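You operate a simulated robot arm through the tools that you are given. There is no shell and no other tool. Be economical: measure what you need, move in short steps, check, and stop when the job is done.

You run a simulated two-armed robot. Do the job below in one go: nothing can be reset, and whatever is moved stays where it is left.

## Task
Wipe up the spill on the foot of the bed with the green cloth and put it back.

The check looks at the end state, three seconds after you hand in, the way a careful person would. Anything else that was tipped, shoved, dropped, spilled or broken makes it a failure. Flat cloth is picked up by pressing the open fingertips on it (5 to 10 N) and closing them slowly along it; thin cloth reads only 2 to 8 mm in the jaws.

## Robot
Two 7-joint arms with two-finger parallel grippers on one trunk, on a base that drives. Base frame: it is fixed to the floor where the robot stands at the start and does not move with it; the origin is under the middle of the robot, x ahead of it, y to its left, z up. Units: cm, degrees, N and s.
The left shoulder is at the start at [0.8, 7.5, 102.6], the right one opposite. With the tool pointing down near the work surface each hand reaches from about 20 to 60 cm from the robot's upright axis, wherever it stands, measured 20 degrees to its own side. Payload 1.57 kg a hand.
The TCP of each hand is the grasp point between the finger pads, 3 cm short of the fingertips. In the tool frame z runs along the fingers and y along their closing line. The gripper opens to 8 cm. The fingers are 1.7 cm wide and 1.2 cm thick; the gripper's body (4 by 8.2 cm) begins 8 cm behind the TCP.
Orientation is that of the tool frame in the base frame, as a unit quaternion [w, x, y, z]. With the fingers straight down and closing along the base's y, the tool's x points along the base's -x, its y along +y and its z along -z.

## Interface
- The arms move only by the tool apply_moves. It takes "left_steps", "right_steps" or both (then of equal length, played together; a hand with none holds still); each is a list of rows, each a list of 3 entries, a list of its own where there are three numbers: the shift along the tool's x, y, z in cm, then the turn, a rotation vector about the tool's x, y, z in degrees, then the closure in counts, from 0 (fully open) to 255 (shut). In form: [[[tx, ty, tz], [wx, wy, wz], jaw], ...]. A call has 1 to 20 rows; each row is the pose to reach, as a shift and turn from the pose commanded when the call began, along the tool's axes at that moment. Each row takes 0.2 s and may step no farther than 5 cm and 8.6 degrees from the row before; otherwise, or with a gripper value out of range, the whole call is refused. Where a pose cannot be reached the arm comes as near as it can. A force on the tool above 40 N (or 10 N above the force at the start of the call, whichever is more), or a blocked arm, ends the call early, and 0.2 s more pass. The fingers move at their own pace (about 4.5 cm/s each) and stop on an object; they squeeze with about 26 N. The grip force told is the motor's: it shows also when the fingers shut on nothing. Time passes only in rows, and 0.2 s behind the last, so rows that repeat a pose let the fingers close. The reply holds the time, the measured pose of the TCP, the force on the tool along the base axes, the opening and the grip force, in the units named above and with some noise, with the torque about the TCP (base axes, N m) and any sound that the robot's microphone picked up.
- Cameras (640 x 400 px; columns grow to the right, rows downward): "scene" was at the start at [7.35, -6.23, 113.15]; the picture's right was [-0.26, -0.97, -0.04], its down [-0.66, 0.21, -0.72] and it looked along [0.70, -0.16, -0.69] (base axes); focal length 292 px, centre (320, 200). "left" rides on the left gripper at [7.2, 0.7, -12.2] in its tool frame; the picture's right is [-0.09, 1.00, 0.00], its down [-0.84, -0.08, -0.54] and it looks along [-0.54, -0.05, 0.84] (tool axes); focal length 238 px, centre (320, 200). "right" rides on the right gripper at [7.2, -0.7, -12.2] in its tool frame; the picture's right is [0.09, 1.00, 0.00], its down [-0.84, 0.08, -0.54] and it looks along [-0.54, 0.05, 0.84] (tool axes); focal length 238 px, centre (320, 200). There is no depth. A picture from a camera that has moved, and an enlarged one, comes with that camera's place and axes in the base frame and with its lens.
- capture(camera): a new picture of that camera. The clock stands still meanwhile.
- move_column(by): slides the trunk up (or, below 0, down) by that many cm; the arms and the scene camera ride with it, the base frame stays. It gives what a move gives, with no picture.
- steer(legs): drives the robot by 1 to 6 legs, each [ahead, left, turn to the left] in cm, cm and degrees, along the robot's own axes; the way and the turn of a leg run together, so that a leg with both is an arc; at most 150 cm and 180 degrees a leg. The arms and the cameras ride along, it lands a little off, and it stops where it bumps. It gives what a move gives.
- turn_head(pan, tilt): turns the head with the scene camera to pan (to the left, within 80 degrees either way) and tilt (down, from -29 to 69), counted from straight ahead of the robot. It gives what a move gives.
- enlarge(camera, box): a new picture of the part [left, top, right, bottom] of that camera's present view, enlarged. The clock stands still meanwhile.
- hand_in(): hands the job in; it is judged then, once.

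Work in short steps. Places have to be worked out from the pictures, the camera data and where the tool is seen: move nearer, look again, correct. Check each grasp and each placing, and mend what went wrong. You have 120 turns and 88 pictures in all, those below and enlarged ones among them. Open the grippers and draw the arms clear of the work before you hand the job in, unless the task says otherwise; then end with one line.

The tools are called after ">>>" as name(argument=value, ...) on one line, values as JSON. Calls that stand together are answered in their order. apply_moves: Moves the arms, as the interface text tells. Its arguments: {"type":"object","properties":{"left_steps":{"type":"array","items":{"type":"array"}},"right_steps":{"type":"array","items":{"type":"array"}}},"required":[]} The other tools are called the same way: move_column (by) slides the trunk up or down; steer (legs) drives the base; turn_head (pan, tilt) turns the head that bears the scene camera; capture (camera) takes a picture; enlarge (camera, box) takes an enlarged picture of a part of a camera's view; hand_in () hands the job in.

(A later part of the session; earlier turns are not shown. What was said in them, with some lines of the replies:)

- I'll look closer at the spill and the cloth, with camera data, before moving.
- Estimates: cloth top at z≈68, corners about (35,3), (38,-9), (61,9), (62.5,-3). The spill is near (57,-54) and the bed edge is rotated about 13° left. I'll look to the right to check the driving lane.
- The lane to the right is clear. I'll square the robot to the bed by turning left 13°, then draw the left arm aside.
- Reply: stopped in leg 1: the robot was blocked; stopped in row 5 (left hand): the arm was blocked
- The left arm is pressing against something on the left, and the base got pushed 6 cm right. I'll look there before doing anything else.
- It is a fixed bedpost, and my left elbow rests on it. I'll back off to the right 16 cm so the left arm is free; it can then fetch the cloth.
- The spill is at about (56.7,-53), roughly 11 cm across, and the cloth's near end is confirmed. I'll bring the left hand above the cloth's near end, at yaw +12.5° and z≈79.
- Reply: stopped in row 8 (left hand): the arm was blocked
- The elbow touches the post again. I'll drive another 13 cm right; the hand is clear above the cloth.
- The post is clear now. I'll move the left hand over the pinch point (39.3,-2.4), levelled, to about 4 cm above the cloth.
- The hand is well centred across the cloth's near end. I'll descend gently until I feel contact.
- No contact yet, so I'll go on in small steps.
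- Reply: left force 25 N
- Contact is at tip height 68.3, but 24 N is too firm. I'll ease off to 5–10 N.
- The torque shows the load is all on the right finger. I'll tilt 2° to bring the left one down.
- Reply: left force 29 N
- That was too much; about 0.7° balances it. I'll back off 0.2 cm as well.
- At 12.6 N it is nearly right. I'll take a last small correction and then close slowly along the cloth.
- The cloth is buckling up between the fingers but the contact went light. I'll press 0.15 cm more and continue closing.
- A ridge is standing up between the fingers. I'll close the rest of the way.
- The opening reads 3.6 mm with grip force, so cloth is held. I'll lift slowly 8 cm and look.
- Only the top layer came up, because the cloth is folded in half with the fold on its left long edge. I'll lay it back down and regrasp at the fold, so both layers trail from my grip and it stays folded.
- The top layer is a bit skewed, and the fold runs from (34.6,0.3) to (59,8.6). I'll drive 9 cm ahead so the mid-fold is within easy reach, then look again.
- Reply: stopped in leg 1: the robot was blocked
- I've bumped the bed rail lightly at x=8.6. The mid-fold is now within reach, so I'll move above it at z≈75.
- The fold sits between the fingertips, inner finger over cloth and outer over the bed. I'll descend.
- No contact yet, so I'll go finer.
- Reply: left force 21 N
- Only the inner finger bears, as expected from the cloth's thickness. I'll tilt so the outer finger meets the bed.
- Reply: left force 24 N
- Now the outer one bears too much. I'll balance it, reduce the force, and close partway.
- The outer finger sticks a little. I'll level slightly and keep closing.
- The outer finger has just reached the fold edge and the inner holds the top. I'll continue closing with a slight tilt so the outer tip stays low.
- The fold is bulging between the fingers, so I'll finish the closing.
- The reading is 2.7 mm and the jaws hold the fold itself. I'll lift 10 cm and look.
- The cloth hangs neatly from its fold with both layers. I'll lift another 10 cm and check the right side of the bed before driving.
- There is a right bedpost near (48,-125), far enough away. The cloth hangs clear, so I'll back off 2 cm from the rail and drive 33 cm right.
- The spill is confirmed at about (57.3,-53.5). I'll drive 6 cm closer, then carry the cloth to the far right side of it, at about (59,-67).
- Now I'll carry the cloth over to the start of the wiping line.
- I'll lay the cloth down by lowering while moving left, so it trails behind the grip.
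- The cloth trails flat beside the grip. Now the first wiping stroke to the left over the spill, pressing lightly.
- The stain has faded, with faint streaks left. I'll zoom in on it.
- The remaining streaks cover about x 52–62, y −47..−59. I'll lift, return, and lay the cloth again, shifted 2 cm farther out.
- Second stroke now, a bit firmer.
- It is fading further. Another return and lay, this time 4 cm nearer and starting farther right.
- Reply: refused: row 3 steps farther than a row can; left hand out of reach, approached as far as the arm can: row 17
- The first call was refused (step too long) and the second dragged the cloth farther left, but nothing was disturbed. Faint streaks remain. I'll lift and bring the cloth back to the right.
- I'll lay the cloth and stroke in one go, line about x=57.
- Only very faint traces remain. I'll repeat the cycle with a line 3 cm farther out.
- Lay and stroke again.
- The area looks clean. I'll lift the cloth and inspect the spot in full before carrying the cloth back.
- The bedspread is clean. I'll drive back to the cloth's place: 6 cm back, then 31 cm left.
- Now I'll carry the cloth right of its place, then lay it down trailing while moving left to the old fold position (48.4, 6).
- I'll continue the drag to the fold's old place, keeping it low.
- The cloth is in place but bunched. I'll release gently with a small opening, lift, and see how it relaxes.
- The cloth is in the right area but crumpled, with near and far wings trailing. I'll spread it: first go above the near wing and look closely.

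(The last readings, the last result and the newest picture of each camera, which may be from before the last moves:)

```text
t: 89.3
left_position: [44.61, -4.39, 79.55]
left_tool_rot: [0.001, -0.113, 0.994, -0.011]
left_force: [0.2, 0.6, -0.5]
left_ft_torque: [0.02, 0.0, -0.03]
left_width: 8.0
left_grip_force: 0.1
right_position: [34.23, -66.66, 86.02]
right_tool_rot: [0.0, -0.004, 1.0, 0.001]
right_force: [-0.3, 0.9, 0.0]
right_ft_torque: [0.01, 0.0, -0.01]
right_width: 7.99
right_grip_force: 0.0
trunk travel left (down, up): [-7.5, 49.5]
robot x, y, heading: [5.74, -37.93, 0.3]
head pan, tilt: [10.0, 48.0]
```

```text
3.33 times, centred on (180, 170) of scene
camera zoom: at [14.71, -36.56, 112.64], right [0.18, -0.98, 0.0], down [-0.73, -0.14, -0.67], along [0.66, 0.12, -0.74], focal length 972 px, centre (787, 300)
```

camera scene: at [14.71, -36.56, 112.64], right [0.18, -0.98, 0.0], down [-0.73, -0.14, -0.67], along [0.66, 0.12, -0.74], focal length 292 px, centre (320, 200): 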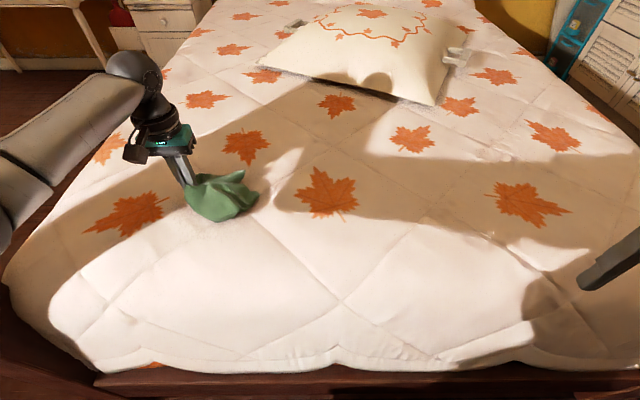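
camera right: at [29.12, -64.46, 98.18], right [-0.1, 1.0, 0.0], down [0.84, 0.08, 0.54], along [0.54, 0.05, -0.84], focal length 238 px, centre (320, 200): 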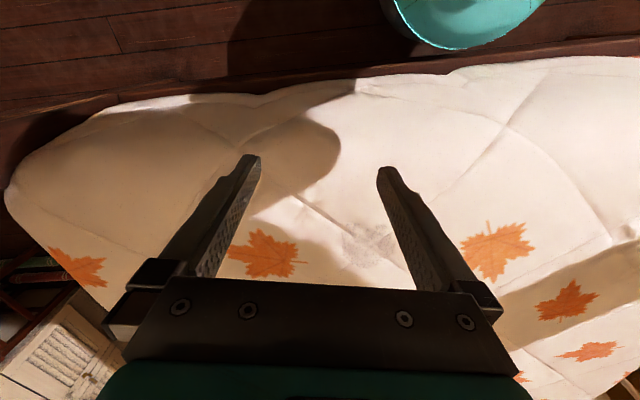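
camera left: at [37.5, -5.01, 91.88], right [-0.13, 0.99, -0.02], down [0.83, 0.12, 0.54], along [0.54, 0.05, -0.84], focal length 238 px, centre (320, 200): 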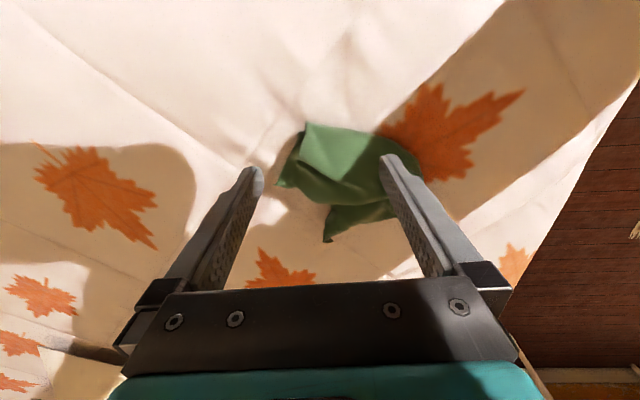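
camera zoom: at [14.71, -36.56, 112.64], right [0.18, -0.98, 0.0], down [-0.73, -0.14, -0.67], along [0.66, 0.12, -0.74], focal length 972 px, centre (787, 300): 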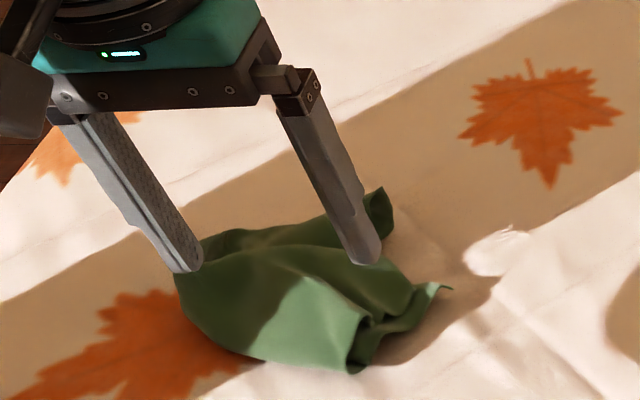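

The hand is already over the near wing's end, with the right finger just beyond the end edge and the left on cloth. I'll descend slightly ahead (+0.7 in x) and pinch the end.

>>> apply_moves(left_steps=[[[-0.7, 0, 3], [0, 0, 0], 0], [[-0.7, 0, 6], [0, 0, 0], 0], [[-0.7, 0, 7.5], [0, 0, 0], 0], [[-0.7, 0, 8], [0, 0, 0], 0], [[-0.7, 0, 8.3], [0, 0, 0], 0], [[-0.7, 0, 8.3], [0, 0, 0], 0]])

```text
t: 90.7
left_position: [45.32, -4.33, 71.45]
left_tool_rot: [0.0, -0.111, 0.994, -0.011]
left_force: [-0.4, 0.5, -0.1]
left_ft_torque: [0.01, 0.0, 0.0]
left_width: 7.99
left_grip_force: 0.0
right_position: [34.34, -66.67, 85.97]
right_tool_rot: [0.0, -0.004, 1.0, 0.001]
right_force: [-0.8, 0.4, 0.5]
right_ft_torque: [-0.02, -0.01, -0.01]
right_width: 8.04
right_grip_force: 0.0
trunk travel left (down, up): [-7.5, 49.5]
robot x, y, heading: [6.2, -37.69, 0.5]
head pan, tilt: [10.0, 48.0]
```

No load yet, so I'll press a touch more and close in stages.

>>> apply_moves(left_steps=[[[0, 0, 0.2], [0, 0, 0], 0], [[0, 0, 0.3], [0, 0, 0], 20], [[0, 0, 0.3], [0, 0, 0], 45], [[0, 0, 0.3], [0, 0, 0], 70], [[0, 0, 0.3], [0, 0, 0], 95], [[0, 0, 0.3], [0, 0, 0], 120], [[0, 0, 0.3], [0, 0, 0], 145], [[0, 0, 0.3], [0, 0, 0], 170]])

>>> capture(camera="left")

```text
t: 92.5
left_position: [45.32, -4.53, 71.27]
left_tool_rot: [0.001, -0.112, 0.994, -0.012]
left_force: [-0.7, 0.9, 10.9]
left_ft_torque: [0.3, -0.02, 0.01]
left_width: 2.74
left_grip_force: 0.2
right_position: [34.18, -66.69, 85.97]
right_tool_rot: [0.0, -0.004, 1.0, 0.0]
right_force: [-0.1, 0.9, -0.5]
right_ft_torque: [0.01, 0.01, 0.02]
right_width: 7.99
right_grip_force: 0.1
trunk travel left (down, up): [-7.5, 49.5]
robot x, y, heading: [6.27, -38.12, 0.3]
head pan, tilt: [10.0, 48.0]
```

```text
31 pictures are left
camera left: at [38.15, -5.07, 83.43], right [-0.13, 0.99, -0.02], down [0.83, 0.12, 0.54], along [0.54, 0.05, -0.84], focal length 238 px, centre (320, 200)
```

left: 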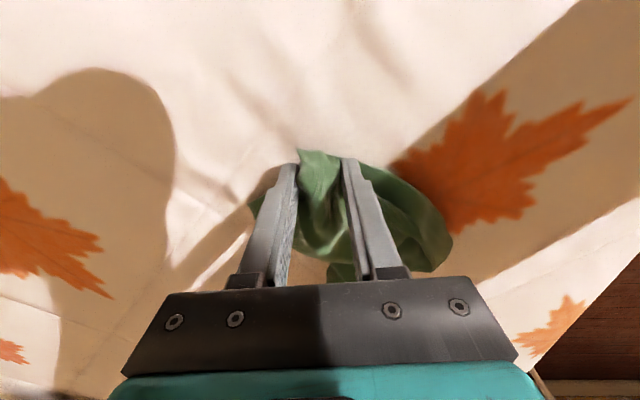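

The end is gathered between the fingers, so I'll shut the jaws.

>>> apply_moves(left_steps=[[[0, 0, 0], [0, 0, 0], 190], [[0, 0, 0], [0, 0, 0], 215], [[0, 0, 0], [0, 0, 0], 240], [[0, 0, 0], [0, 0, 0], 255], [[0, 0, 0], [0, 0, 0], 255], [[0, 0, -1], [0, 0, 0], 255], [[0, 0, -1], [0, 0, 0], 255]])

```text
t: 94.1
left_position: [45.36, -4.47, 72.22]
left_tool_rot: [0.0, -0.112, 0.994, -0.011]
left_force: [0.1, -0.3, -0.2]
left_ft_torque: [-0.01, 0.02, -0.03]
left_width: 0.44
left_grip_force: 24.9
right_position: [34.22, -66.79, 86.0]
right_tool_rot: [0.0, -0.005, 1.0, 0.001]
right_force: [-0.5, 0.8, -0.2]
right_ft_torque: [0.03, -0.01, 0.01]
right_width: 8.0
right_grip_force: 0.0
trunk travel left (down, up): [-7.5, 49.5]
robot x, y, heading: [5.89, -38.29, 0.7]
head pan, tilt: [10.0, 48.0]
```

The reading is 4.4 mm, so several layers are held. I'll pull this corner toward its old place near (37,2), slightly raised, then set it down.

>>> apply_moves(left_steps=[[[0, 0, -2], [0, 0, 0], 255], [[1.3, 1.6, -2.5], [0, 0, 0], 255], [[2.6, 3.2, -2.5], [0, 0, 0], 255], [[3.9, 4.8, -2.5], [0, 0, 0], 255], [[5.2, 6.4, -2], [0, 0, 0], 255], [[6.4, 7.6, -1.2], [0, 0, 0], 255], [[7.2, 8.1, -0.2], [0, 0, 0], 255], [[7.6, 8.1, 0.6], [0, 0, 0], 255], [[7.6, 8.1, 0.6], [0, 0, 0], 255]])

>>> enlarge(camera="scene", box=[60, 110, 260, 260])

>>> capture(camera="left")

```text
t: 96.1
left_position: [36.29, 1.81, 71.47]
left_tool_rot: [0.001, -0.111, 0.994, -0.011]
left_force: [2.2, 0.3, 3.4]
left_ft_torque: [-0.01, -0.04, 0.0]
left_width: 0.46
left_grip_force: 25.1
right_position: [34.08, -66.64, 86.0]
right_tool_rot: [0.0, -0.005, 1.0, 0.001]
right_force: [-0.4, 0.1, 0.3]
right_ft_torque: [0.02, -0.05, -0.01]
right_width: 8.02
right_grip_force: 0.1
trunk travel left (down, up): [-7.5, 49.5]
robot x, y, heading: [6.12, -37.9, 0.7]
head pan, tilt: [10.0, 48.0]
```

```text
2.67 times, centred on (160, 185) of scene
camera zoom: at [14.7, -36.6, 112.64], right [0.18, -0.98, 0.0], down [-0.73, -0.14, -0.67], along [0.66, 0.12, -0.74], focal length 778 px, centre (747, 240)
```

zoom: 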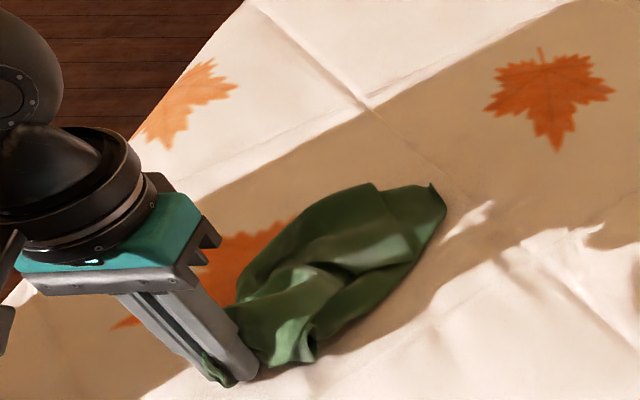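

```text
29 pictures are left
camera left: at [29.09, 1.23, 83.56], right [-0.13, 0.99, -0.02], down [0.83, 0.12, 0.54], along [0.54, 0.05, -0.84], focal length 238 px, centre (320, 200)
```

left: 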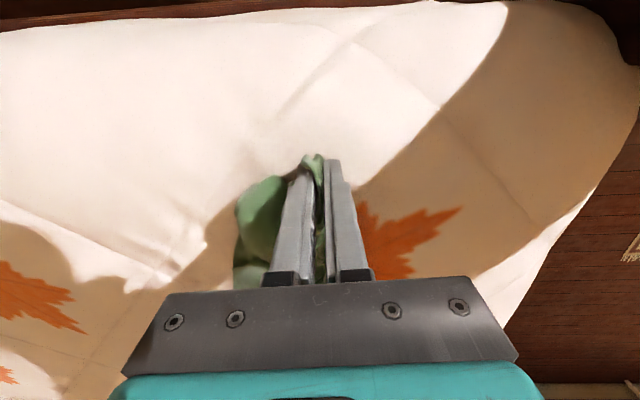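

Good, the cloth is stretched out along its old length. I'll release the near corner and look.

>>> apply_moves(left_steps=[[[0, 0, 0], [0, 0, 0], 235], [[0, 0, 0], [0, 0, 0], 215], [[0, 0, -0.3], [0, 0, 0], 200], [[0, 0, -2], [0, 0, 0], 190], [[0, 0, -6], [0, 0, 0], 180], [[0, 0, -10], [0, 0, 0], 100], [[-4, 1, -11], [0, 0, 0], 0], [[-8, 2, -11], [0, 0, 0], 0], [[-8, 2, -11], [0, 0, 0], 0]])

>>> enlarge(camera="scene", box=[60, 110, 260, 260])

>>> capture(camera="left")

```text
t: 98.1
left_position: [43.47, 5.83, 82.32]
left_tool_rot: [0.001, -0.112, 0.994, -0.012]
left_force: [-0.5, -0.1, -0.3]
left_ft_torque: [-0.01, 0.01, 0.01]
left_width: 8.01
left_grip_force: 0.0
right_position: [34.29, -66.7, 86.12]
right_tool_rot: [-0.001, -0.004, 1.0, 0.001]
right_force: [0.3, 0.3, 0.6]
right_ft_torque: [-0.02, 0.01, -0.04]
right_width: 8.01
right_grip_force: 0.1
trunk travel left (down, up): [-7.5, 49.5]
robot x, y, heading: [6.18, -38.15, 0.7]
head pan, tilt: [10.0, 48.0]
```

```text
2.67 times, centred on (160, 185) of scene
camera zoom: at [14.74, -36.56, 112.63], right [0.18, -0.98, 0.0], down [-0.73, -0.14, -0.67], along [0.66, 0.12, -0.74], focal length 778 px, centre (747, 240)
```

zoom: 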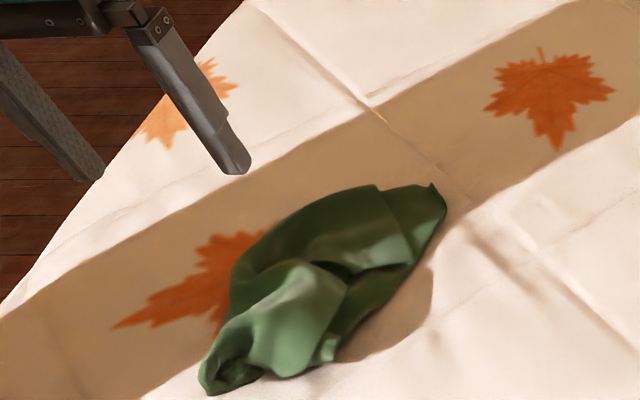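

```text
27 pictures are left
camera left: at [36.32, 5.12, 94.43], right [-0.13, 0.99, -0.02], down [0.83, 0.12, 0.54], along [0.54, 0.05, -0.84], focal length 238 px, centre (320, 200)
```

left: 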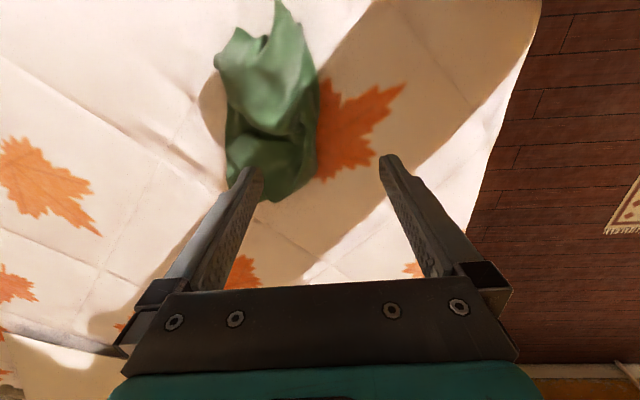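

It spans from (36,1) to (56,0) now. Next the far end: I'll move above it at about (54,0.5).

>>> apply_moves(left_steps=[[[-3, -2.5, 0], [0, 0, 0], 0], [[-6, -5, 1], [0, 0, 0], 0], [[-8.9, -7.4, 2.5], [0, 0, 0], 0], [[-8.9, -7.4, 4.5], [0, 0, 0], 0], [[-8.9, -7.4, 4.5], [0, 0, 0], 0]])

>>> capture(camera="left")

>>> enlarge(camera="scene", box=[60, 110, 260, 260])

```text
t: 99.3
left_position: [53.93, 0.35, 77.82]
left_tool_rot: [0.0, -0.112, 0.994, -0.012]
left_force: [0.3, -1.5, 0.1]
left_ft_torque: [0.0, -0.01, -0.02]
left_width: 7.97
left_grip_force: 0.1
right_position: [34.12, -66.49, 85.94]
right_tool_rot: [0.001, -0.004, 1.0, 0.001]
right_force: [0.3, -0.2, -0.5]
right_ft_torque: [0.01, 0.03, 0.0]
right_width: 8.02
right_grip_force: 0.0
trunk travel left (down, up): [-7.5, 49.5]
robot x, y, heading: [6.08, -37.89, 0.7]
head pan, tilt: [10.0, 48.0]
```

```text
26 pictures are left
camera left: at [46.68, -0.27, 90.09], right [-0.13, 0.99, -0.02], down [0.83, 0.12, 0.54], along [0.54, 0.05, -0.84], focal length 238 px, centre (320, 200)
```

left: 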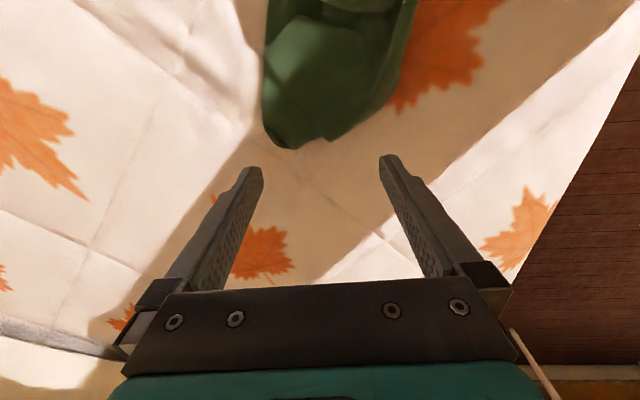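

```text
2.67 times, centred on (160, 185) of scene
camera zoom: at [14.71, -36.56, 112.64], right [0.18, -0.98, 0.0], down [-0.73, -0.14, -0.67], along [0.66, 0.12, -0.74], focal length 778 px, centre (747, 240)
```

zoom: 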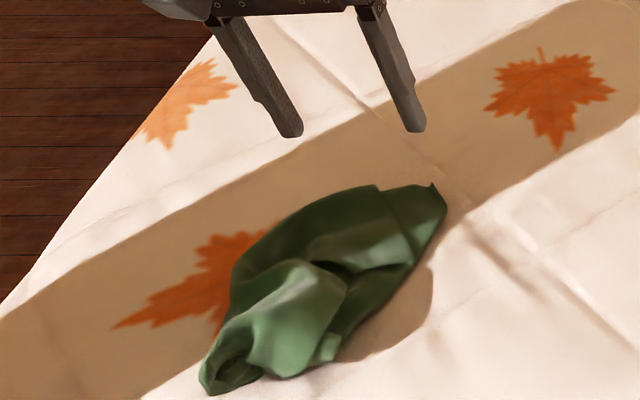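

The far tip is near (54.7,-1.6), about 6 cm wide. I'll straddle it at (53,-1), pinch all layers and pull it outward.

>>> apply_moves(left_steps=[[[1.2, -1.1, 2], [0, 0, 0], 0], [[1.4, -1.1, 4], [0, 0, 0], 0], [[1.4, -1.1, 5.5], [0, 0, 0], 0], [[1.4, -1.1, 6.3], [0, 0, 0], 0], [[1.4, -1.1, 6.5], [0, 0, 0], 0], [[1.4, -1.1, 6.6], [0, 0, 0], 30], [[1.4, -1.1, 6.6], [0, 0, 0], 60], [[1.4, -1.1, 6.6], [0, 0, 0], 90], [[1.4, -1.1, 6.6], [0, 0, 0], 120], [[1.4, -1.1, 6.6], [0, 0, 0], 150], [[1.4, -1.1, 6.6], [0, 0, 0], 180], [[1.4, -1.1, 6.6], [0, 0, 0], 210], [[1.4, -1.1, 6.6], [0, 0, 0], 240], [[1.4, -1.1, 6.6], [0, 0, 0], 255], [[1.4, -1.1, 6.6], [0, 0, 0], 255], [[1.4, -1.1, 6.6], [0, 0, 0], 255]])

>>> capture(camera="left")

```text
t: 102.7
left_position: [52.48, -1.07, 71.66]
left_tool_rot: [0.0, -0.112, 0.994, -0.012]
left_force: [-0.3, 0.2, 1.6]
left_ft_torque: [0.02, 0.03, 0.0]
left_width: 0.38
left_grip_force: 24.6
left hand out of reach, approached as far as the arm can: row 5, 6, 7, 8, 9, 10, 11, 12, 13, 14, 15, 16
right_position: [34.11, -66.66, 86.01]
right_tool_rot: [0.001, -0.005, 1.0, 0.001]
right_force: [0.4, 1.0, 0.4]
right_ft_torque: [-0.01, -0.01, -0.01]
right_width: 8.0
right_grip_force: 0.1
trunk travel left (down, up): [-7.5, 49.5]
robot x, y, heading: [6.16, -37.79, 0.3]
head pan, tilt: [10.0, 48.0]
```

```text
24 pictures are left
camera left: at [45.22, -1.68, 83.83], right [-0.13, 0.99, -0.02], down [0.83, 0.12, 0.54], along [0.54, 0.05, -0.84], focal length 238 px, centre (320, 200)
```

left: 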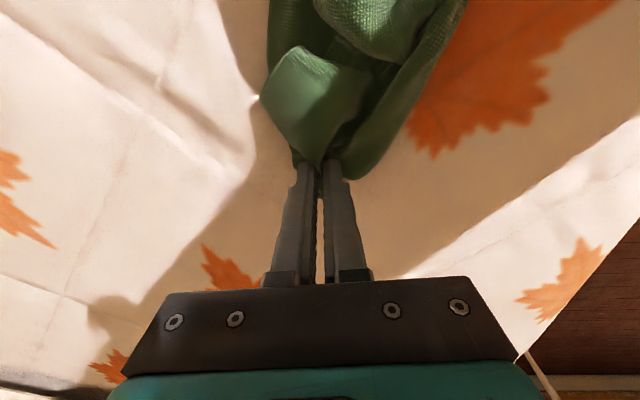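

I'm gripping at 3.8 mm but at the reach limit. I'll lift 1.5 cm and let the base do part of the pull (2 ahead, 6 left).

>>> apply_moves(left_steps=[[[0, 0, -1], [0, 0, 0], 255], [[0, 0, -1.5], [0, 0, 0], 255]])

>>> steer(legs=[[2, 6, 0]])

```text
t: 103.3
left_position: [52.32, -1.01, 73.08]
left_tool_rot: [-0.001, -0.112, 0.994, -0.011]
left_force: [0.3, -0.3, -0.4]
left_ft_torque: [-0.01, -0.01, 0.0]
left_width: 0.38
left_grip_force: 24.7
right_position: [34.2, -66.61, 85.88]
right_tool_rot: [0.0, -0.004, 1.0, 0.001]
right_force: [-0.1, 0.3, -0.5]
right_ft_torque: [-0.03, -0.01, 0.0]
right_width: 7.98
right_grip_force: 0.0
trunk travel left (down, up): [-7.5, 49.5]
robot x, y, heading: [5.82, -38.19, 0.5]
head pan, tilt: [10.0, 48.0]
```

```text
t: 104.3
left_position: [53.92, 4.8, 73.2]
left_tool_rot: [0.001, -0.113, 0.994, -0.012]
left_force: [-0.1, 0.4, 0.6]
left_ft_torque: [0.0, -0.03, -0.02]
left_width: 0.39
left_grip_force: 25.2
right_position: [35.81, -60.78, 86.04]
right_tool_rot: [0.0, -0.005, 1.0, 0.001]
right_force: [-0.3, -0.2, 0.6]
right_ft_torque: [0.04, 0.02, 0.02]
right_width: 8.0
right_grip_force: 0.0
trunk travel left (down, up): [-7.5, 49.5]
robot x, y, heading: [7.65, -32.51, 0.1]
head pan, tilt: [10.0, 48.0]
```

Now I'll extend the pull outward along the cloth's length and set it down.

>>> apply_moves(left_steps=[[[-1, -0.4, 0], [0, 0, 0], 255], [[-2, -0.9, 0], [0, 0, 0], 255], [[-3, -1.3, 0], [0, 0, 0], 255], [[-4, -1.8, 0.5], [0, 0, 0], 255], [[-4, -1.8, 1.3], [0, 0, 0], 255], [[-4, -1.8, 1.6], [0, 0, 0], 255]])

>>> capture(camera="left")

>>> enlarge(camera="scene", box=[60, 110, 260, 260])

```text
t: 105.7
left_position: [55.72, 3.86, 73.82]
left_tool_rot: [0.001, -0.112, 0.994, -0.011]
left_force: [-1.2, 0.6, 1.0]
left_ft_torque: [0.0, 0.0, 0.02]
left_width: 0.39
left_grip_force: 24.2
left hand out of reach, approached as far as the arm can: row 2, 3, 4, 5, 6
right_position: [35.79, -60.82, 85.99]
right_tool_rot: [0.0, -0.005, 1.0, 0.001]
right_force: [-0.8, 0.0, -0.6]
right_ft_torque: [0.02, 0.02, 0.03]
right_width: 7.98
right_grip_force: 0.1
trunk travel left (down, up): [-7.5, 49.5]
robot x, y, heading: [7.64, -32.26, 0.6]
head pan, tilt: [10.0, 48.0]
```

```text
23 pictures are left
camera left: at [48.49, 3.33, 85.94], right [-0.13, 0.99, -0.02], down [0.83, 0.12, 0.54], along [0.54, 0.05, -0.84], focal length 238 px, centre (320, 200)
```

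left: 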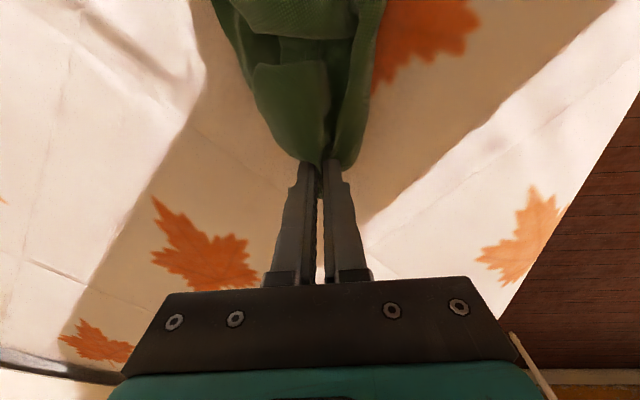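

```text
2.67 times, centred on (160, 185) of scene
camera zoom: at [16.3, -30.67, 112.64], right [0.18, -0.98, 0.0], down [-0.73, -0.14, -0.67], along [0.66, 0.12, -0.74], focal length 778 px, centre (747, 240)
```

zoom: 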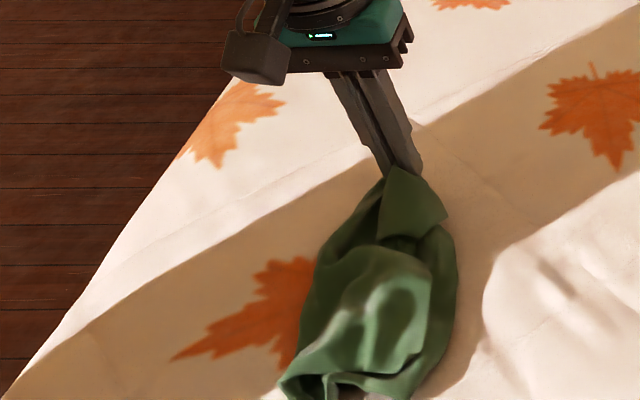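

It is stretching nicely but is reach-limited. I'll shift the base 5 cm left and then push the hand out to the end.

>>> steer(legs=[[0, 5, 0]])

>>> apply_moves(left_steps=[[[-0.5, -2, 0], [0, 0, 0], 255], [[-1.5, -4, 0], [0, 0, 0], 255], [[-2.5, -5.5, 0], [0, 0, 0], 255], [[-3.3, -6, 0.8], [0, 0, 0], 255], [[-3.3, -6, 1.6], [0, 0, 0], 255], [[-3.3, -6, 2.2], [0, 0, 0], 255]])

>>> enlarge(camera="scene", box=[80, 110, 300, 280])

```text
t: 106.6
left_position: [54.83, 8.7, 73.82]
left_tool_rot: [0.0, -0.112, 0.994, -0.012]
left_force: [0.2, 0.1, 0.4]
left_ft_torque: [-0.01, -0.04, -0.01]
left_width: 0.37
left_grip_force: 24.7
right_position: [34.84, -56.02, 85.97]
right_tool_rot: [0.0, -0.005, 1.0, 0.0]
right_force: [-0.6, -0.1, -0.1]
right_ft_torque: [0.0, -0.03, 0.01]
right_width: 7.99
right_grip_force: 0.0
trunk travel left (down, up): [-7.5, 49.5]
robot x, y, heading: [6.65, -27.72, 0.9]
head pan, tilt: [10.0, 48.0]
```

```text
t: 108.0
left_position: [55.26, 3.81, 74.27]
left_tool_rot: [0.001, -0.112, 0.994, -0.011]
left_force: [-0.3, -0.5, 0.1]
left_ft_torque: [-0.02, -0.01, -0.01]
left_width: 0.4
left_grip_force: 25.4
left hand out of reach, approached as far as the arm can: row 1, 2, 3, 4, 5, 6
right_position: [34.81, -56.22, 86.07]
right_tool_rot: [0.0, -0.004, 1.0, 0.001]
right_force: [0.4, -0.8, 0.0]
right_ft_torque: [0.04, -0.03, 0.01]
right_width: 7.98
right_grip_force: 0.0
trunk travel left (down, up): [-7.5, 49.5]
robot x, y, heading: [6.99, -27.26, 0.5]
head pan, tilt: [10.0, 48.0]
```

```text
2.35 times, centred on (190, 195) of scene
camera zoom: at [15.38, -25.98, 112.64], right [0.18, -0.98, 0.0], down [-0.73, -0.14, -0.67], along [0.66, 0.12, -0.74], focal length 686 px, centre (626, 212)
```

zoom: 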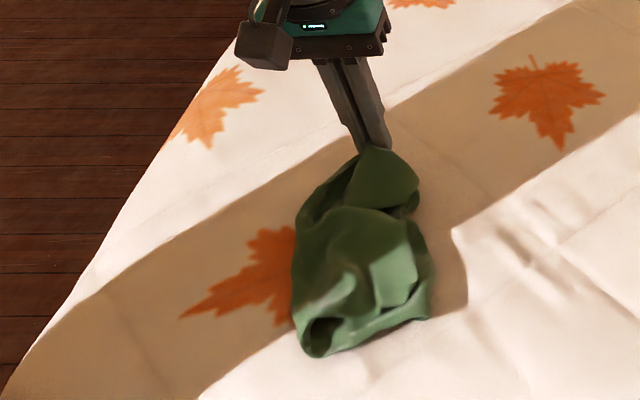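

The arm is at its limit, but the cloth already spans x≈37–57 and y≈−6..6, within its old footprint. I'll release here, lift and inspect.

>>> apply_moves(left_steps=[[[0, 0, 0], [0, 0, 0], 230], [[0, 0, 0], [0, 0, 0], 200], [[0, 0, 0], [0, 0, 0], 170], [[0, 0, -1], [0, 0, 0], 120], [[0, 0, -4], [0, 0, 0], 60], [[0, 0, -8], [0, 0, 0], 0], [[0, 0, -11], [0, 0, 0], 0], [[0, 0, -11], [0, 0, 0], 0]])

>>> enlarge(camera="scene", box=[80, 110, 300, 280])

>>> capture(camera="left")

```text
t: 109.8
left_position: [55.16, 4.05, 85.28]
left_tool_rot: [0.0, -0.113, 0.994, -0.011]
left_force: [0.3, 0.4, -0.7]
left_ft_torque: [-0.04, -0.02, -0.04]
left_width: 8.0
left_grip_force: 0.1
right_position: [34.79, -56.04, 86.13]
right_tool_rot: [-0.001, -0.004, 1.0, 0.0]
right_force: [-0.8, 1.0, 0.5]
right_ft_torque: [0.01, 0.04, 0.01]
right_width: 8.01
right_grip_force: 0.1
trunk travel left (down, up): [-7.5, 49.5]
robot x, y, heading: [6.52, -27.69, 0.3]
head pan, tilt: [10.0, 48.0]
```

```text
2.35 times, centred on (190, 195) of scene
camera zoom: at [15.38, -25.99, 112.64], right [0.18, -0.98, 0.0], down [-0.73, -0.14, -0.67], along [0.66, 0.12, -0.74], focal length 686 px, centre (626, 212)
```

zoom: 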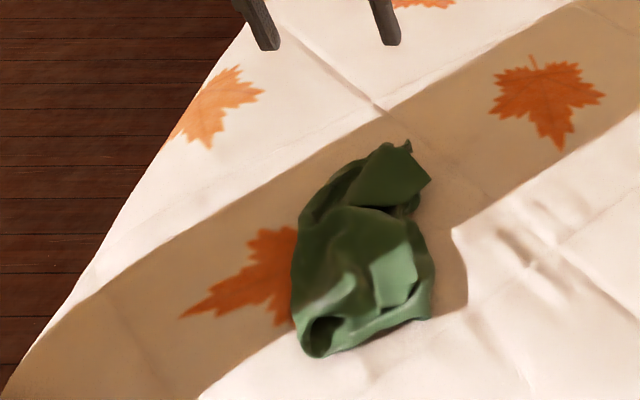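

```text
19 pictures are left
camera left: at [48.02, 3.45, 97.54], right [-0.13, 0.99, -0.02], down [0.83, 0.12, 0.54], along [0.54, 0.05, -0.84], focal length 238 px, centre (320, 200)
```

left: 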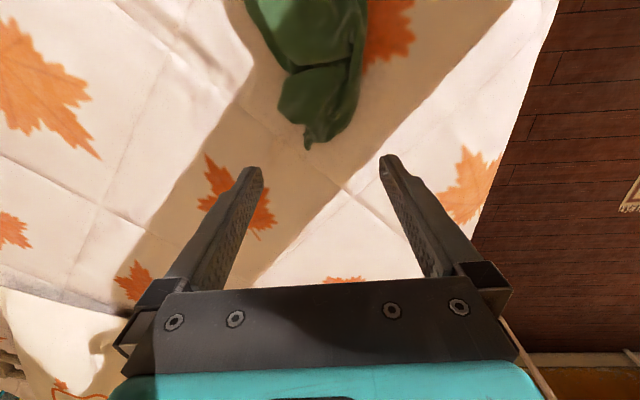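

The cloth lies within its old footprint but is still narrow. I'll do one tidy-up: pinch its near right edge around (43,-4.5) and pull it toward the old corner.

>>> apply_moves(left_steps=[[[4, -1.5, 0], [0, 0, 0], 0], [[8, -3, 0], [0, 0, 0], 0], [[11, -5, 1], [0, 0, 0], 0], [[13.3, -6, 3], [0, 0, 0], 0], [[13.3, -6, 6], [0, 0, 0], 0], [[13.3, -6, 6], [0, 0, 0], 0]])

>>> capture(camera="left")

```text
t: 111.2
left_position: [43.84, -4.88, 79.63]
left_tool_rot: [0.001, -0.112, 0.994, -0.012]
left_force: [0.4, 0.7, 0.3]
left_ft_torque: [-0.01, 0.02, 0.0]
left_width: 8.0
left_grip_force: 0.1
right_position: [34.86, -56.07, 85.88]
right_tool_rot: [0.001, -0.004, 1.0, 0.001]
right_force: [0.5, -0.3, 0.2]
right_ft_torque: [0.01, -0.01, 0.04]
right_width: 7.99
right_grip_force: 0.0
trunk travel left (down, up): [-7.5, 49.5]
robot x, y, heading: [6.78, -27.33, 0.5]
head pan, tilt: [10.0, 48.0]
```

```text
18 pictures are left
camera left: at [36.64, -5.46, 91.93], right [-0.13, 0.99, -0.02], down [0.83, 0.12, 0.54], along [0.54, 0.05, -0.84], focal length 238 px, centre (320, 200)
```

left: 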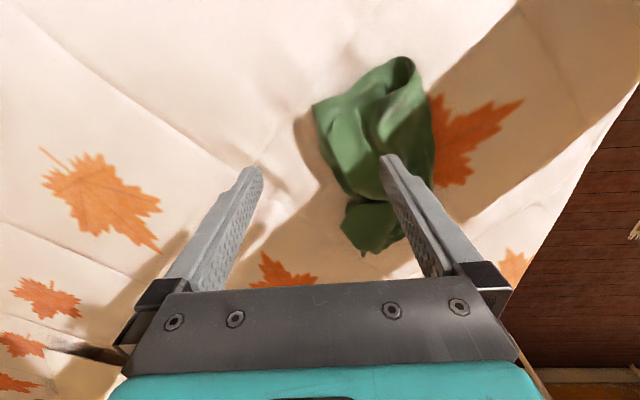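

The corner is at about (41.3,-6.1), so I'll descend at (42.8,-5) and pinch it.

>>> apply_moves(left_steps=[[[1, 0, 3], [0, 0, 0], 0], [[1, 0, 6], [0, 0, 0], 0], [[1, 0, 7.5], [0, 0, 0], 0], [[1, 0, 8.2], [0, 0, 0], 0], [[1, 0, 8.4], [0, 0, 0], 15], [[1, 0, 8.4], [0, 0, 0], 40], [[1, 0, 8.4], [0, 0, 0], 65], [[1, 0, 8.4], [0, 0, 0], 90], [[1, 0, 8.4], [0, 0, 0], 115], [[1, 0, 8.4], [0, 0, 0], 140], [[1, 0, 8.4], [0, 0, 0], 165], [[1, 0, 8.4], [0, 0, 0], 190], [[1, 0, 8.4], [0, 0, 0], 215], [[1, 0, 8.4], [0, 0, 0], 240], [[1, 0, 8.4], [0, 0, 0], 255], [[1, 0, 8.4], [0, 0, 0], 255], [[1, 0, 7.6], [0, 0, 0], 255]])

>>> capture(camera="left")

```text
t: 114.8
left_position: [42.71, -5.43, 72.02]
left_tool_rot: [0.0, -0.113, 0.994, -0.011]
left_force: [-0.2, 0.8, 0.4]
left_ft_torque: [0.01, -0.01, 0.01]
left_width: 0.29
left_grip_force: 24.2
right_position: [34.77, -56.04, 85.95]
right_tool_rot: [0.0, -0.005, 1.0, 0.0]
right_force: [-0.1, 0.0, 1.1]
right_ft_torque: [0.0, 0.0, 0.0]
right_width: 7.99
right_grip_force: 0.1
trunk travel left (down, up): [-7.5, 49.5]
robot x, y, heading: [6.73, -27.26, 0.5]
head pan, tilt: [10.0, 48.0]
```

```text
17 pictures are left
camera left: at [35.58, -5.94, 84.2], right [-0.13, 0.99, -0.02], down [0.83, 0.12, 0.54], along [0.54, 0.05, -0.84], focal length 238 px, centre (320, 200)
```

left: 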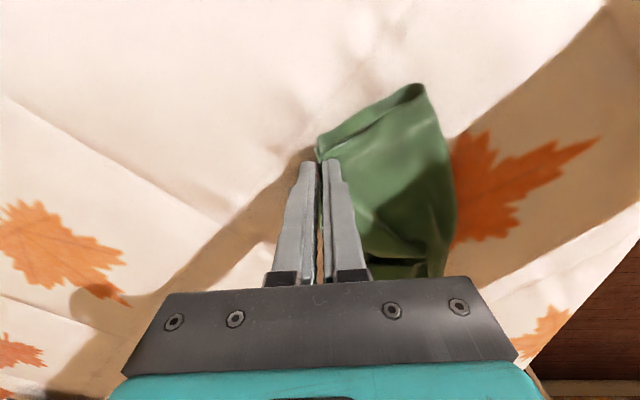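

I hold the corner edge and the near end has opened flat. I'll pull it to about (39.5,-8.5), set it down and release.

>>> apply_moves(left_steps=[[[1, -0.6, -0.7], [0, 0, 0], 255], [[2, -1.2, -0.7], [0, 0, 0], 255], [[3, -1.8, -0.4], [0, 0, 0], 255], [[3.6, -2.2, 0.4], [0, 0, 0], 255], [[3.6, -2.2, 0.4], [0, 0, 0], 230], [[3.6, -2.2, 0.4], [0, 0, 0], 200], [[3.6, -2.2, 0], [0, 0, 0], 180], [[3.6, -2.2, -3], [0, 0, 0], 170], [[3.6, -2.2, -7], [0, 0, 0], 100], [[3.6, -5, -11], [0, 0, 0], 0], [[3.6, -9, -13], [0, 0, 0], 0], [[3.6, -9, -13], [0, 0, 0], 0]])

>>> enlarge(camera="scene", box=[80, 110, 300, 280])

>>> capture(camera="left")

```text
t: 117.4
left_position: [41.31, -15.01, 85.41]
left_tool_rot: [0.0, -0.112, 0.994, -0.01]
left_force: [-0.3, -0.4, -0.3]
left_ft_torque: [0.0, -0.01, 0.01]
left_width: 8.02
left_grip_force: 0.1
right_position: [34.84, -56.22, 86.07]
right_tool_rot: [0.0, -0.004, 1.0, 0.001]
right_force: [-0.1, -0.1, 0.3]
right_ft_torque: [0.0, -0.02, 0.02]
right_width: 7.98
right_grip_force: 0.0
trunk travel left (down, up): [-7.5, 49.5]
robot x, y, heading: [6.76, -27.44, 0.7]
head pan, tilt: [10.0, 48.0]
```

```text
2.35 times, centred on (190, 195) of scene
camera zoom: at [15.39, -26.02, 112.64], right [0.18, -0.98, 0.0], down [-0.73, -0.14, -0.67], along [0.66, 0.12, -0.74], focal length 686 px, centre (626, 212)
```

zoom: 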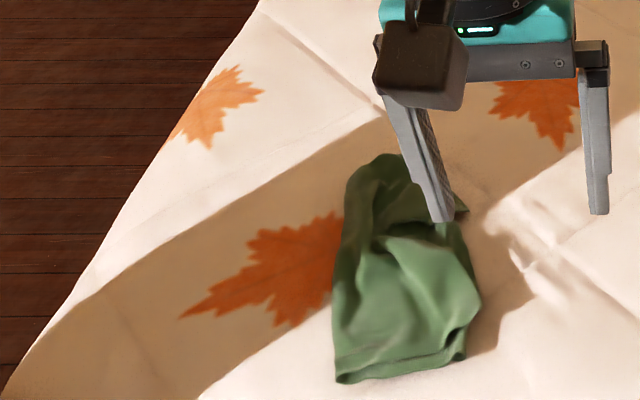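

```text
15 pictures are left
camera left: at [34.21, -15.57, 97.48], right [-0.13, 0.99, -0.02], down [0.83, 0.12, 0.54], along [0.54, 0.05, -0.84], focal length 238 px, centre (320, 200)
```

left: 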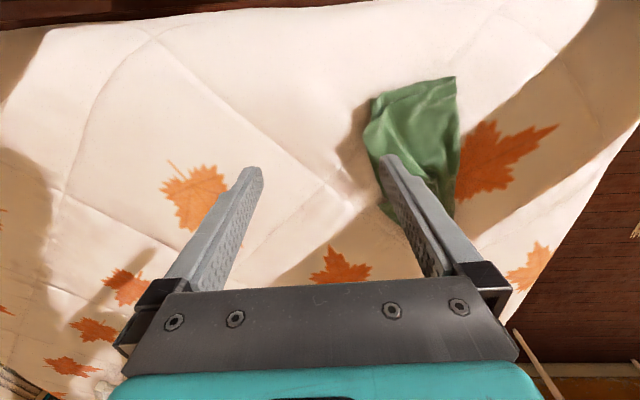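

The cloth now lies almost flat on its old footprint. I'll draw the left hand up and back, reverse slightly from the rail, and take a final look.

>>> apply_moves(left_steps=[[[2, -3, -2], [0, 0, 0], 0], [[4, -6, -4], [0, 0, 0], 0], [[7, -8, -6], [0, 0, 0], 0], [[9, -8, -7], [0, 0, 0], 0], [[9, -8, -7], [0, 0, 0], 0]])

>>> steer(legs=[[-5, -8, 0]])

>>> turn_head(pan=10, tilt=38)

>>> capture(camera="scene")

```text
t: 118.6
left_position: [34.44, -23.14, 92.14]
left_tool_rot: [-0.001, -0.113, 0.994, -0.012]
left_force: [0.5, -0.4, -0.2]
left_ft_torque: [0.01, 0.01, -0.01]
left_width: 7.99
left_grip_force: 0.1
left hand out of reach, approached as far as the arm can: row 3, 4, 5
right_position: [34.89, -56.13, 85.97]
right_tool_rot: [0.0, -0.004, 1.0, 0.0]
right_force: [0.6, 0.1, -0.1]
right_ft_torque: [0.0, -0.03, 0.02]
right_width: 8.0
right_grip_force: 0.1
trunk travel left (down, up): [-7.5, 49.5]
robot x, y, heading: [6.68, -27.54, 0.3]
head pan, tilt: [10.0, 48.0]
```

```text
t: 119.7
left_position: [29.56, -31.26, 92.07]
left_tool_rot: [0.001, -0.113, 0.994, -0.013]
left_force: [0.9, 0.5, -0.5]
left_ft_torque: [-0.03, 0.06, 0.01]
left_width: 7.99
left_grip_force: 0.0
right_position: [30.04, -64.21, 85.92]
right_tool_rot: [0.001, -0.005, 1.0, 0.001]
right_force: [-0.1, 1.0, -0.2]
right_ft_torque: [0.01, -0.01, 0.01]
right_width: 7.99
right_grip_force: 0.0
trunk travel left (down, up): [-7.5, 49.5]
robot x, y, heading: [1.66, -35.33, 0.8]
head pan, tilt: [10.0, 48.0]
```

```text
t: 120.4
left_position: [29.59, -31.23, 92.13]
left_tool_rot: [0.0, -0.113, 0.994, -0.013]
left_force: [0.2, -0.4, 1.3]
left_ft_torque: [0.05, 0.0, 0.0]
left_width: 8.0
left_grip_force: 0.0
right_position: [30.12, -64.18, 86.0]
right_tool_rot: [0.001, -0.005, 1.0, 0.001]
right_force: [-0.2, -0.7, 1.0]
right_ft_torque: [0.03, -0.02, 0.01]
right_width: 8.0
right_grip_force: 0.0
trunk travel left (down, up): [-7.5, 49.5]
robot x, y, heading: [1.82, -35.63, 0.7]
head pan, tilt: [10.0, 38.0]
```

```text
14 pictures are left
camera scene: at [11.21, -33.93, 114.08], right [0.18, -0.98, 0.0], down [-0.61, -0.11, -0.79], along [0.77, 0.14, -0.62], focal length 292 px, centre (320, 200)
```

scene: 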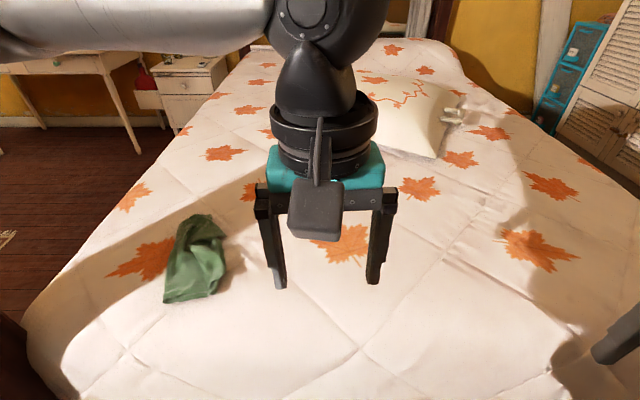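

The spill is gone, the cloth is back in its place, nothing else has moved, and both hands are open and clear. I'll hand in.

>>> hand_in()

```text
The job is handed in.
```

The spill is wiped up and the green cloth is back within about 3 cm of where it lay, still folded but a little rumpled at the far end; nothing else looks disturbed, though I brushed the left bedpost and the bed rail.
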